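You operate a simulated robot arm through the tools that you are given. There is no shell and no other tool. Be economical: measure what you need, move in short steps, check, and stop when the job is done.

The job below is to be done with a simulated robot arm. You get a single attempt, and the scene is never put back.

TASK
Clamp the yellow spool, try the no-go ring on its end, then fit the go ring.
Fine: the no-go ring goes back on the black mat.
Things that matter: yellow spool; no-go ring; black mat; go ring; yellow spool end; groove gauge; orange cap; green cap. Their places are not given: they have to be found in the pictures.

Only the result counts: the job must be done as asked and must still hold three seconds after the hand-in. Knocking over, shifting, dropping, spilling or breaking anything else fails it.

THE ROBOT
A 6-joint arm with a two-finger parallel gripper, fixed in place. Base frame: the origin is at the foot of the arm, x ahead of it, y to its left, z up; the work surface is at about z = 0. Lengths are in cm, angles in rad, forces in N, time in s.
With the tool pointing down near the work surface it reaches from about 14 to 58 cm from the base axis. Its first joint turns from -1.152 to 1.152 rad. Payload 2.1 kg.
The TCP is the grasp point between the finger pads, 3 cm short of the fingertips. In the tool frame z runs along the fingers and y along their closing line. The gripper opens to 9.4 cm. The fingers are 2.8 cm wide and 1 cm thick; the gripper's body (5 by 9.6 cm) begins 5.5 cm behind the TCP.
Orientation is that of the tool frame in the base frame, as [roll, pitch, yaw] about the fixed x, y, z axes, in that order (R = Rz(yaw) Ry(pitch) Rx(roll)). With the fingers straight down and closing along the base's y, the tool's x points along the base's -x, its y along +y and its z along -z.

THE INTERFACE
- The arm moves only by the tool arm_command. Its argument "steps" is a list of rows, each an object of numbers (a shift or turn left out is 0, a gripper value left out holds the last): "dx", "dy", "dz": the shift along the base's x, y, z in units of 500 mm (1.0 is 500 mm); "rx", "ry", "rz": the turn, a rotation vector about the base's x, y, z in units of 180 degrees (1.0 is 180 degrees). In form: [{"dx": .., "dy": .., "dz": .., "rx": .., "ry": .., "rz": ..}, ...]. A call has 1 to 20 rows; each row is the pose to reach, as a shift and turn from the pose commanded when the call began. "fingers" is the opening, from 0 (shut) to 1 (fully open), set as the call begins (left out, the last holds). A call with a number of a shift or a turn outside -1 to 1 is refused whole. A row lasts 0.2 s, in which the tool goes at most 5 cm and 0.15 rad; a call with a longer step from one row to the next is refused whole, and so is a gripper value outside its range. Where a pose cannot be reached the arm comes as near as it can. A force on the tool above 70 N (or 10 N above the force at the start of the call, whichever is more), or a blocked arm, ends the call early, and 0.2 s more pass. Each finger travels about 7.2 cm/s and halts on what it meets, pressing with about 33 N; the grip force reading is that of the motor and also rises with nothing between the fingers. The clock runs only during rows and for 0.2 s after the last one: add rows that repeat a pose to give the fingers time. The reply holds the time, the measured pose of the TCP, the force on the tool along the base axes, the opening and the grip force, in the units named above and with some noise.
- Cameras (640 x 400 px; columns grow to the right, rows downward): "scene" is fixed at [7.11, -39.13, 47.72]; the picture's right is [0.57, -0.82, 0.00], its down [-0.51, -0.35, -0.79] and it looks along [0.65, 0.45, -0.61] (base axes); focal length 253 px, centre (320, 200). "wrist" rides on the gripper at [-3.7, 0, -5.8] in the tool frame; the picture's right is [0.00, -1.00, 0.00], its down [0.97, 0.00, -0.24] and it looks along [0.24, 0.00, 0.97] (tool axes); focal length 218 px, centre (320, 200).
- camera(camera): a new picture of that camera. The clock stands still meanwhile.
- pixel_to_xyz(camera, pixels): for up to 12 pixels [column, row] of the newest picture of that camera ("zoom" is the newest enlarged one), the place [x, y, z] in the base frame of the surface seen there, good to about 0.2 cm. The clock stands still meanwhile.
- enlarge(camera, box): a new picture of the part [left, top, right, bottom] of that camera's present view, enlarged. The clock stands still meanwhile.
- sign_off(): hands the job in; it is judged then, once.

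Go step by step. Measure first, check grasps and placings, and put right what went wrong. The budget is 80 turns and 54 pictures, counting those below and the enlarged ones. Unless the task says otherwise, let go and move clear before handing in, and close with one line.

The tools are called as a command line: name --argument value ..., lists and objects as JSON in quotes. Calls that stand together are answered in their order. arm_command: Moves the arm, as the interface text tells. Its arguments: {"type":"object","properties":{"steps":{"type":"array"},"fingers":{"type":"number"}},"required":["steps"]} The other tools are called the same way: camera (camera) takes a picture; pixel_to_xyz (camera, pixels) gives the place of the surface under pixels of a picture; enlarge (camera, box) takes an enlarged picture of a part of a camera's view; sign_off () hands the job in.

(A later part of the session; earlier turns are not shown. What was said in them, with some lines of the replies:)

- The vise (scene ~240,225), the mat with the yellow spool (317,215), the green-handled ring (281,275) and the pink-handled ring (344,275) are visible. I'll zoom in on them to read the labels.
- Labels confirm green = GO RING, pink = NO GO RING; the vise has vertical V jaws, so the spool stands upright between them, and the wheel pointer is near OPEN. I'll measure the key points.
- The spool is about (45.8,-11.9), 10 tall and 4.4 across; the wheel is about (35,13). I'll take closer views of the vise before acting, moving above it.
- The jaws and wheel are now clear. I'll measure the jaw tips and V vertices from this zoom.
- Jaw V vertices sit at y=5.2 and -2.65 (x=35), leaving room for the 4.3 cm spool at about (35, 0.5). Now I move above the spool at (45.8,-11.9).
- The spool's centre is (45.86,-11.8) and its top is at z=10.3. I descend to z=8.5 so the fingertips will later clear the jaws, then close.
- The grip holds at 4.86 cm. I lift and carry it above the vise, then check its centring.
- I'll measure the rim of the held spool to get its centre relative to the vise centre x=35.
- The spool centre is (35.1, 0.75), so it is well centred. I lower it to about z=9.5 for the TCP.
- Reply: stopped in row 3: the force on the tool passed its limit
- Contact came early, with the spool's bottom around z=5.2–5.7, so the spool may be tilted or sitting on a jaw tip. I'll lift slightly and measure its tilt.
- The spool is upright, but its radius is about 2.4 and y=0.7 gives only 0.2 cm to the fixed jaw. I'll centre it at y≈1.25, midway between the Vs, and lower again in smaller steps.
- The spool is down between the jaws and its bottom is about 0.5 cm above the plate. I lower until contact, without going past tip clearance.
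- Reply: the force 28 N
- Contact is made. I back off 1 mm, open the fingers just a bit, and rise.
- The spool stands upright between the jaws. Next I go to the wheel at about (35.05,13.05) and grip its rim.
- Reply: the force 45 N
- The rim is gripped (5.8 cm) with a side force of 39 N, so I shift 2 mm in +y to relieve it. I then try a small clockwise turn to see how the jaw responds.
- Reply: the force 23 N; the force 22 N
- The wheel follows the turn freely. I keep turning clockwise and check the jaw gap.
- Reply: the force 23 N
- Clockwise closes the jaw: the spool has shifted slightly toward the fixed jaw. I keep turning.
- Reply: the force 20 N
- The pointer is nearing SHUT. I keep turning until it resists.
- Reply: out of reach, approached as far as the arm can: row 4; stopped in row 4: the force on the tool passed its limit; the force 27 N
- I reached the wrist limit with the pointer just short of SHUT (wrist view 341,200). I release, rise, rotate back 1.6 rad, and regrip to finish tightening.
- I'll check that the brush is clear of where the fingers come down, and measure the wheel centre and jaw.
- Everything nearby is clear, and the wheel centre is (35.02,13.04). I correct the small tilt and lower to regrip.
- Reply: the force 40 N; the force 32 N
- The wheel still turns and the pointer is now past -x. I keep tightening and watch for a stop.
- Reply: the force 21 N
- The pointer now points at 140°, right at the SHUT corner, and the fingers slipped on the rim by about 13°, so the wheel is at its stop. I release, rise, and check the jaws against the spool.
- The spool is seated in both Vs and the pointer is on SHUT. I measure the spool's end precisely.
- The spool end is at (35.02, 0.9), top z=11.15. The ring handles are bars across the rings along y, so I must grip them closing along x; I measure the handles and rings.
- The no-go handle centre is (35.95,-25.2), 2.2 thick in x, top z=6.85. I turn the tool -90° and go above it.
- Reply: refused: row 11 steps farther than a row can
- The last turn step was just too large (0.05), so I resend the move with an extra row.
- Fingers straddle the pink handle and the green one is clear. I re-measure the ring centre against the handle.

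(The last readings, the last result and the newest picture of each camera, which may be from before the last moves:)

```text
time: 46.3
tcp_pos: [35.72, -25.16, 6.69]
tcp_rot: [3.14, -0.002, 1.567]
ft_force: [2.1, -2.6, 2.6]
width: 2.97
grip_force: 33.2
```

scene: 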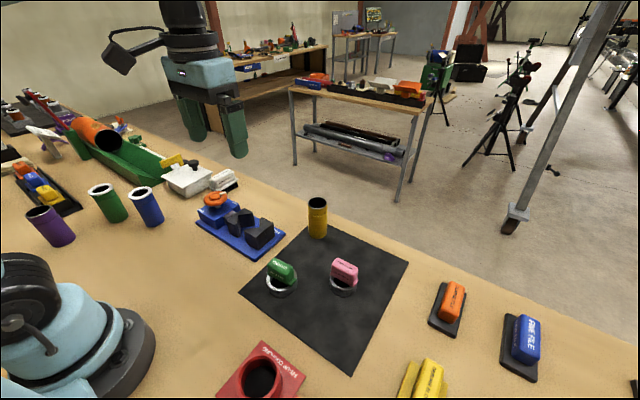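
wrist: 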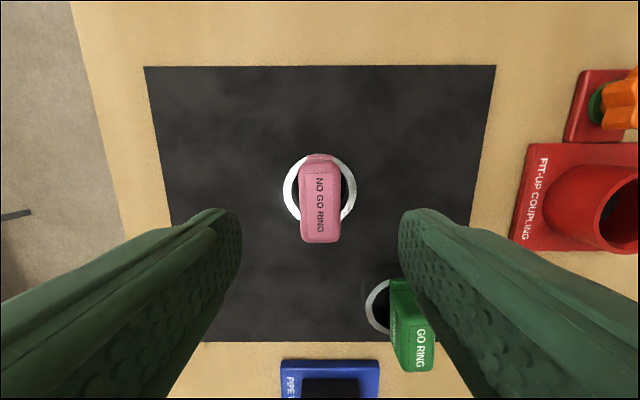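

The handle is gripped at 2.97 cm. I lift and carry the ring over the spool end.

arm_command --steps '[{"dz": 0.06}, {"dz": 0.13}, {"dz": 0.2}, {"dz": 0.26}, {"dz": 0.26, "dy": 0.08}, {"dz": 0.26, "dy": 0.16}, {"dz": 0.26, "dy": 0.24}, {"dz": 0.26, "dy": 0.32, "dx": -0.005}, {"dz": 0.26, "dy": 0.4, "dx": -0.01}, {"dz": 0.26, "dy": 0.46, "dx": -0.014}, {"dz": 0.26, "dy": 0.522, "dx": -0.014}, {"dz": 0.26, "dy": 0.522, "dx": -0.014}, {"dz": 0.26, "dy": 0.522, "dx": -0.014}]'

camera --camera "wrist"

enlarge --camera "scene" --box '[170, 100, 330, 240]'

```text
time: 49.1
tcp_pos: [35.33, 1.01, 20.03]
tcp_rot: [3.141, -0.002, 1.568]
ft_force: [-0.6, 0.3, -1.8]
width: 2.97
grip_force: 33.1
```

```text
18 pictures are left
```

wrist: 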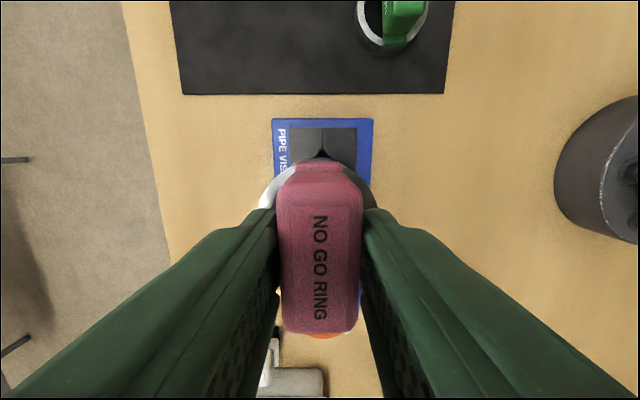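

```text
2.86 times, centred on (250, 170) of scene
```

zoom: 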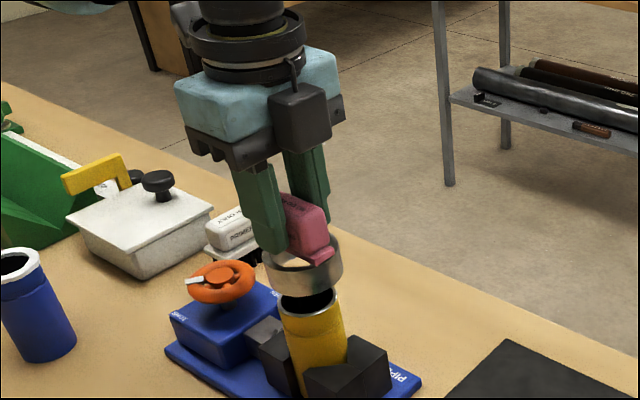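

I measure the held ring's rim in both views to centre it over the spool.

pixel_to_xyz --camera "wrist" --pixels '[[320, 165], [320, 330], [281, 250], [359, 250], [266, 195], [364, 185], [278, 180]]'

pixel_to_xyz --camera "zoom" --pixels '[[266, 262], [269, 275], [341, 258], [285, 292], [300, 297], [320, 293], [303, 285], [335, 275], [308, 340], [275, 280]]'

```text
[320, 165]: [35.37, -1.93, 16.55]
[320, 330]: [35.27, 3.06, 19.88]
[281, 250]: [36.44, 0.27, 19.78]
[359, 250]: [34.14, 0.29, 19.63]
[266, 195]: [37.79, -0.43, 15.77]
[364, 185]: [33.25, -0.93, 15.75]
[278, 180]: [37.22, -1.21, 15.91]
```

```text
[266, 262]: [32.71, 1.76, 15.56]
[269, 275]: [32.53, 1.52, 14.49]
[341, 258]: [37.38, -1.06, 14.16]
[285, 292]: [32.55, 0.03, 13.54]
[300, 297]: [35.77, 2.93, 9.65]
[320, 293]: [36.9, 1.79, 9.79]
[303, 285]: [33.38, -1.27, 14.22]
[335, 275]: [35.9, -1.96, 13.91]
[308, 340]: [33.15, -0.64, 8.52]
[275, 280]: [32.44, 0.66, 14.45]
```

The ring centre is about (35.2, 0.75) and its bottom is at z≈13.4, against a spool end at (35.02, 0.9, 11.15). I shift (-0.2,+0.15) and lower gently to try it on the end.

arm_command --steps '[{"dx": -0.004, "dy": 0.003}, {"dx": -0.004, "dy": 0.003, "dz": -0.015}, {"dx": -0.004, "dy": 0.003, "dz": -0.03}, {"dx": -0.004, "dy": 0.003, "dz": -0.038}, {"dx": -0.004, "dy": 0.003, "dz": -0.042}, {"dx": -0.004, "dy": 0.003, "dz": -0.046}, {"dx": -0.004, "dy": 0.003, "dz": -0.05}]'

enlarge --camera "scene" --box '[200, 140, 296, 230]'

```text
time: 50.7
tcp_pos: [34.99, 1.25, 17.35]
tcp_rot: [3.138, -0.004, 1.567]
ft_force: [2.3, 0.1, 7.4]
width: 2.96
grip_force: 33.5
```

```text
4.44 times, centred on (248, 185) of scene
```

zoom: 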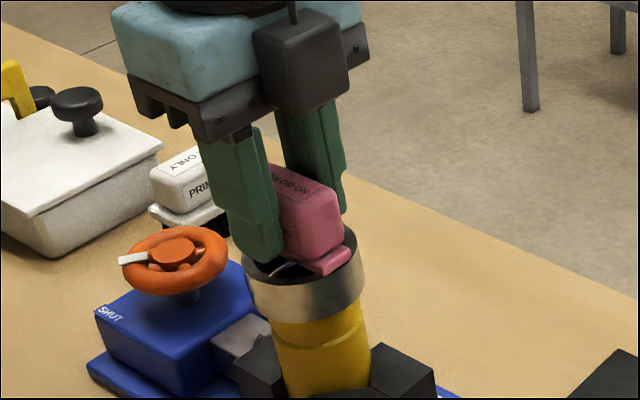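

The ring has made contact on the end (9 N). I press a little more to confirm that it doesn't go on.

arm_command --steps '[{"dz": -0.003}, {"dz": -0.006}, {"dz": -0.006}, {"dz": -0.006}]'

pixel_to_xyz --camera "scene" --pixels '[[265, 212], [265, 206], [275, 205], [268, 200], [266, 217]]'

```text
time: 51.7
tcp_pos: [35.02, 1.2, 17.15]
tcp_rot: [3.138, -0.005, 1.568]
ft_force: [-2.1, 2.1, 30.1]
width: 2.98
grip_force: 32.7
```

```text
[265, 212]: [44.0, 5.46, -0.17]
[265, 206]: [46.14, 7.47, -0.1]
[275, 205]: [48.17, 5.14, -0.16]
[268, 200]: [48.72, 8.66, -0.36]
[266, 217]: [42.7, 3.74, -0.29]
```

It resists with 30 N, so the no-go ring stops on the end. One zoom to verify it is concentric and where it sits.

enlarge --camera "scene" --box '[235, 175, 299, 230]'

pixel_to_xyz --camera "zoom" --pixels '[[200, 215], [200, 180], [150, 170], [250, 190], [200, 260], [230, 225]]'

```text
7.27 times, centred on (267, 202) of scene
```

zoom: 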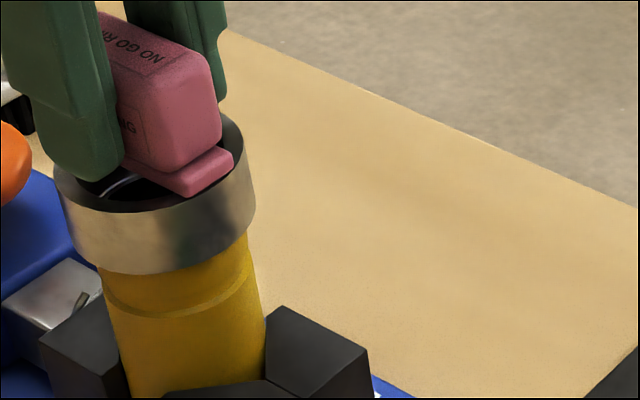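

```text
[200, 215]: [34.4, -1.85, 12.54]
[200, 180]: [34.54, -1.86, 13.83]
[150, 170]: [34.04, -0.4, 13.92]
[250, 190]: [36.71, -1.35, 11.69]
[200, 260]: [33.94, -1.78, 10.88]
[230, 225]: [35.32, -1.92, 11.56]
```

The ring's bottom edge stays at about z=10.8, at the very end, so the no-go is confirmed. I retrace the path to put it back on the mat where it stood.

arm_command --steps '[{"dz": 0.03}, {"dz": 0.06}, {"dz": 0.06, "dx": 0.005, "dy": -0.07}, {"dz": 0.06, "dx": 0.01, "dy": -0.15}, {"dz": 0.06, "dx": 0.014, "dy": -0.23}, {"dz": 0.06, "dx": 0.018, "dy": -0.31}, {"dz": 0.06, "dx": 0.018, "dy": -0.39}, {"dz": 0.06, "dx": 0.018, "dy": -0.46}, {"dz": 0.06, "dx": 0.018, "dy": -0.525}, {"dz": 0.0, "dx": 0.018, "dy": -0.525}, {"dz": -0.07, "dx": 0.018, "dy": -0.525}, {"dz": -0.14, "dx": 0.018, "dy": -0.525}, {"dz": -0.18, "dx": 0.018, "dy": -0.525}, {"dz": -0.198, "dx": 0.018, "dy": -0.525}, {"dz": -0.198, "dx": 0.018, "dy": -0.525}]'

enlarge --camera "scene" --box '[250, 220, 390, 320]'

```text
time: 54.9
tcp_pos: [36.08, -25.04, 7.07]
tcp_rot: [3.14, -0.004, 1.567]
ft_force: [0.4, -0.3, -1.7]
width: 2.97
grip_force: 32.8
```

```text
4.00 times, centred on (320, 270) of scene
```

zoom: 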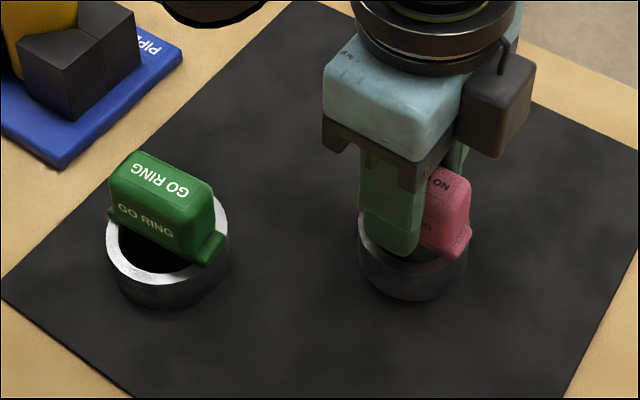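

The ring is just above the mat at its old spot. I lower it to contact.

arm_command --steps '[{"dz": -0.003}, {"dz": -0.006}, {"dz": -0.008}, {"dz": -0.008}]'

```text
time: 55.9
tcp_pos: [35.92, -25.11, 6.9]
tcp_rot: [3.14, -0.003, 1.568]
ft_force: [-0.3, 0.2, -2.2]
width: 3.0
grip_force: 33.3
```

arm_command --steps '[{"dz": -0.003}, {"dz": -0.006}, {"dz": -0.008}, {"dz": -0.008}]'

```text
time: 56.9
tcp_pos: [35.96, -25.01, 6.35]
tcp_rot: [3.138, -0.005, 1.567]
ft_force: [-0.5, 1.0, 2.3]
width: 2.99
grip_force: 32.6
```

Contact is made. I release, rise, and move over the go ring at about (28.85,-14.65).

arm_command --steps '[{}, {}, {}, {"dz": 0.05}, {"dz": 0.1}, {"dz": 0.15}, {"dz": 0.15, "dx": -0.05, "dy": 0.07}, {"dz": 0.15, "dx": -0.1, "dy": 0.14}, {"dz": 0.15, "dx": -0.142, "dy": 0.207}, {"dz": 0.15, "dx": -0.142, "dy": 0.207}, {"dz": 0.15, "dx": -0.142, "dy": 0.207}]' --fingers 0.7

camera --camera "wrist"

```text
time: 59.3
tcp_pos: [28.81, -14.65, 13.75]
tcp_rot: [3.14, -0.003, 1.567]
ft_force: [-0.5, -0.6, 0.3]
width: 6.61
grip_force: 0.2
```

```text
13 pictures are left
```

wrist: 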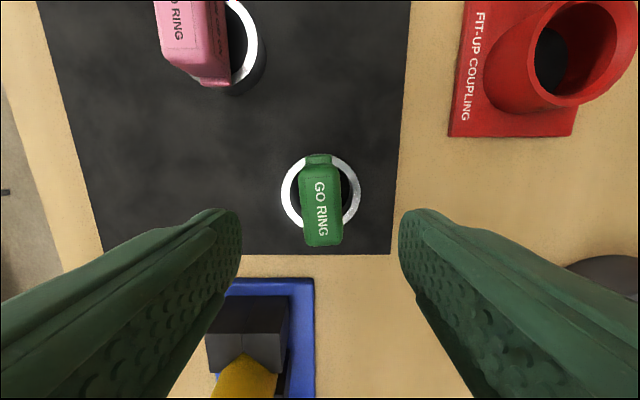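

The fingers straddle the green handle and everything is clear. I measure the ring, then lower and grip.

pixel_to_xyz --camera "wrist" --pixels '[[283, 195], [358, 195], [317, 157], [323, 243], [301, 200], [341, 200]]'

arm_command --steps '[{"dz": -0.06}, {"dz": -0.12}, {"dz": -0.142}, {"dz": -0.142}]'

arm_command --steps '[{}, {}, {}, {}, {}]' --fingers 0.0

```text
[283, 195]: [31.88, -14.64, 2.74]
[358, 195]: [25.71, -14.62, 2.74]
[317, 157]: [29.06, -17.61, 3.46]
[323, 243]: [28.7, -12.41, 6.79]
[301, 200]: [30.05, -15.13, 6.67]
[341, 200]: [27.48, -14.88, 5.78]
```

```text
time: 60.3
tcp_pos: [28.92, -14.74, 6.93]
tcp_rot: [3.139, -0.004, 1.566]
ft_force: [0.3, 0.5, -1.0]
width: 6.61
grip_force: 0.0
```

```text
time: 61.5
tcp_pos: [28.83, -14.7, 6.86]
tcp_rot: [3.14, -0.004, 1.567]
ft_force: [0.3, -0.9, 0.0]
width: 2.98
grip_force: 32.9
```

The green handle is gripped at 2.98 cm. I lift and carry the go ring over the spool end.

arm_command --steps '[{"dz": 0.06}, {"dz": 0.13}, {"dz": 0.2}, {"dz": 0.265}, {"dz": 0.265, "dx": 0.03, "dy": 0.07}, {"dz": 0.265, "dx": 0.06, "dy": 0.14}, {"dz": 0.265, "dx": 0.09, "dy": 0.21}, {"dz": 0.265, "dx": 0.1234, "dy": 0.28}, {"dz": 0.265, "dx": 0.1234, "dy": 0.312}, {"dz": 0.265, "dx": 0.1234, "dy": 0.312}, {"dz": 0.265, "dx": 0.1234, "dy": 0.312}]'

camera --camera "wrist"

enlarge --camera "scene" --box '[200, 140, 312, 240]'

```text
time: 63.9
tcp_pos: [34.8, 0.82, 20.04]
tcp_rot: [3.141, -0.003, 1.568]
ft_force: [0.2, -0.4, -0.3]
width: 3.01
grip_force: 33.2
```

```text
12 pictures are left
```

wrist: 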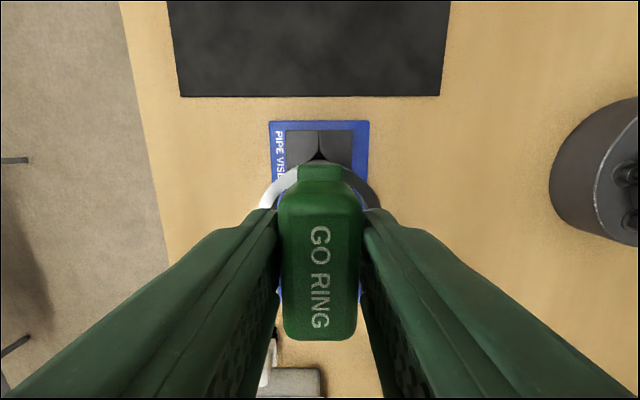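

```text
4.00 times, centred on (256, 190) of scene
```

zoom: 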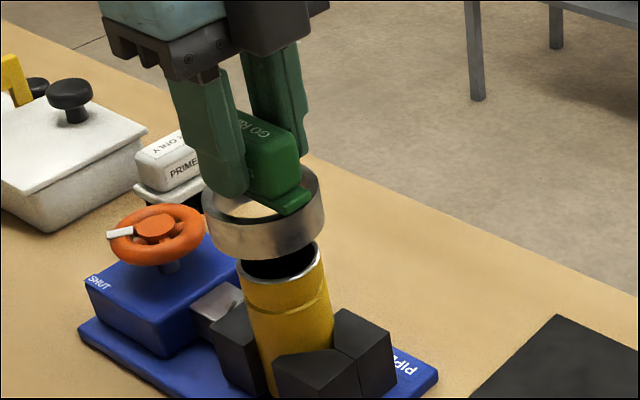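

pixel_to_xyz --camera "wrist" --pixels '[[320, 167], [320, 338], [279, 250], [362, 250], [263, 200], [370, 190], [283, 174], [356, 175]]'

pixel_to_xyz --camera "zoom" --pixels '[[205, 205], [208, 230], [225, 248], [250, 256], [275, 254], [300, 245], [319, 225], [265, 225], [240, 225], [295, 220], [255, 290], [325, 270]]'

```text
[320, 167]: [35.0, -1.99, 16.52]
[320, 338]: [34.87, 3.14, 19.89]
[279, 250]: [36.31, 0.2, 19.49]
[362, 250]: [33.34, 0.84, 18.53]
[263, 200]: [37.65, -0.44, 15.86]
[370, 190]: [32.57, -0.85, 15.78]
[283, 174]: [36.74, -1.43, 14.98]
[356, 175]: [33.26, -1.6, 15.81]
```

```text
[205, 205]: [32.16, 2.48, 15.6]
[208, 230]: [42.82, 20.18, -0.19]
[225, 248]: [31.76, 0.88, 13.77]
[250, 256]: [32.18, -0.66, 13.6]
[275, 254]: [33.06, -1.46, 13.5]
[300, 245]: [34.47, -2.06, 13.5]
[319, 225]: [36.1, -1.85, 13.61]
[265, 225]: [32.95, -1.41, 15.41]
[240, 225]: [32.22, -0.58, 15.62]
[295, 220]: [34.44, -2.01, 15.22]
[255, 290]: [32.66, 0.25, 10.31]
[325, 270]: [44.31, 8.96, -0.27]
```

The go ring centre is about (34.87, 0.9) against the spool at (35.02, 0.92). I shift +0.15 in x and lower; if it slides on, TCP should pass below about 17.

arm_command --steps '[{"dx": 0.003}, {"dx": 0.003, "dz": -0.02}, {"dx": 0.003, "dz": -0.036}, {"dx": 0.003, "dz": -0.044}, {"dx": 0.003, "dz": -0.05}, {"dx": 0.003, "dz": -0.056}, {"dx": 0.003, "dz": -0.062}, {"dx": 0.003, "dz": -0.062}]'

```text
time: 65.7
tcp_pos: [35.0, 0.85, 16.85]
tcp_rot: [3.141, -0.003, 1.567]
ft_force: [-0.5, -0.2, -1.9]
width: 2.96
grip_force: 33.3
```

No contact force at z=16.85, so the ring is sliding onto the end freely. I continue down toward the seat in small steps.

arm_command --steps '[{"dz": -0.006}, {"dz": -0.012}, {"dz": -0.018}, {"dz": -0.024}, {"dz": -0.028}, {"dz": -0.028}]'

enlarge --camera "scene" --box '[200, 140, 312, 240]'

```text
time: 67.1
tcp_pos: [35.11, 0.92, 15.54]
tcp_rot: [3.139, -0.003, 1.568]
ft_force: [-3.8, -0.6, -1.0]
width: 3.01
grip_force: 32.9
```

```text
4.00 times, centred on (256, 190) of scene
```

zoom: 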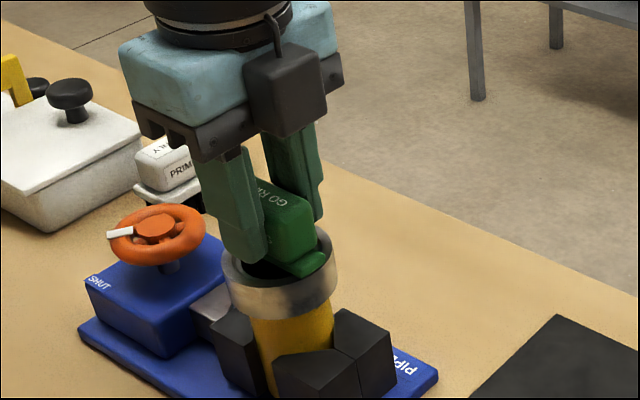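

The ring is over the end and past the groove line. I continue to firm contact.

arm_command --steps '[{"dz": -0.004}, {"dz": -0.008}, {"dz": -0.012}, {"dz": -0.012}]'

```text
time: 68.1
tcp_pos: [35.12, 0.82, 15.02]
tcp_rot: [3.14, -0.005, 1.566]
ft_force: [-11.0, 2.5, 29.8]
width: 3.02
grip_force: 33.7
```

Seated with 30 N. I ease the load, release, and rise straight up.

arm_command --steps '[{"dz": 0.004}, {"dz": 0.004}]'

arm_command --steps '[{}, {}, {}, {"dz": 0.04}, {"dz": 0.1}, {"dz": 0.17}, {"dz": 0.24}, {"dz": 0.24, "dy": -0.08}, {"dz": 0.24, "dy": -0.16}, {"dz": 0.24, "dy": -0.16}, {"dz": 0.24, "dy": -0.16}]' --fingers 0.6

enlarge --camera "scene" --box '[180, 170, 380, 305]'

enlarge --camera "wrist" --box '[0, 0, 640, 400]'

```text
time: 68.7
tcp_pos: [35.27, 0.8, 14.89]
tcp_rot: [3.137, -0.004, 1.568]
ft_force: [-2.5, -1.8, -2.8]
width: 2.98
grip_force: 33.1
```

```text
time: 71.1
tcp_pos: [35.21, -7.21, 27.1]
tcp_rot: [3.139, -0.003, 1.567]
ft_force: [-0.4, 0.1, 0.2]
width: 5.64
grip_force: 0.1
```

```text
2.96 times, centred on (280, 238) of scene
```

zoom: 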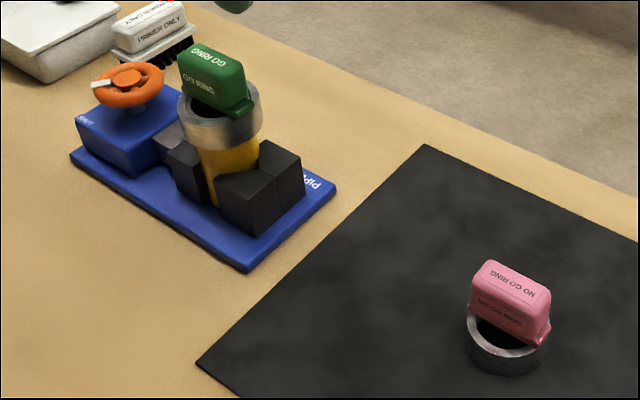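

```text
1.00 times, centred on (320, 200) of wrist
```

zoom: 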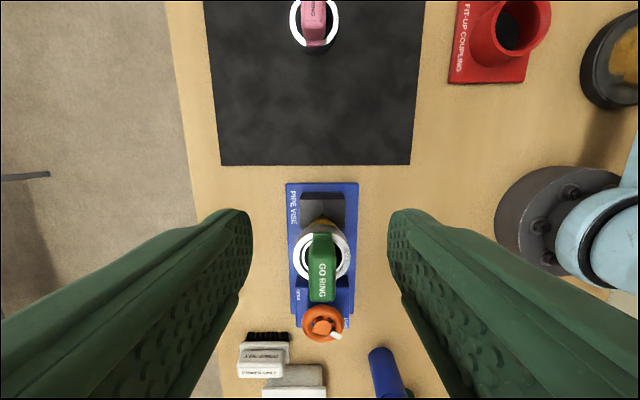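

The go ring sits level on the end of the clamped spool, the wheel is on SHUT, the no-go ring stands on the mat, and the arm is clear. I hand in.

sign_off

```text
The job is handed in.
```

The yellow spool is clamped in the vise. The no-go ring stopped on its end at 30 N and is back on the black mat. The go ring slid on freely and is seated.
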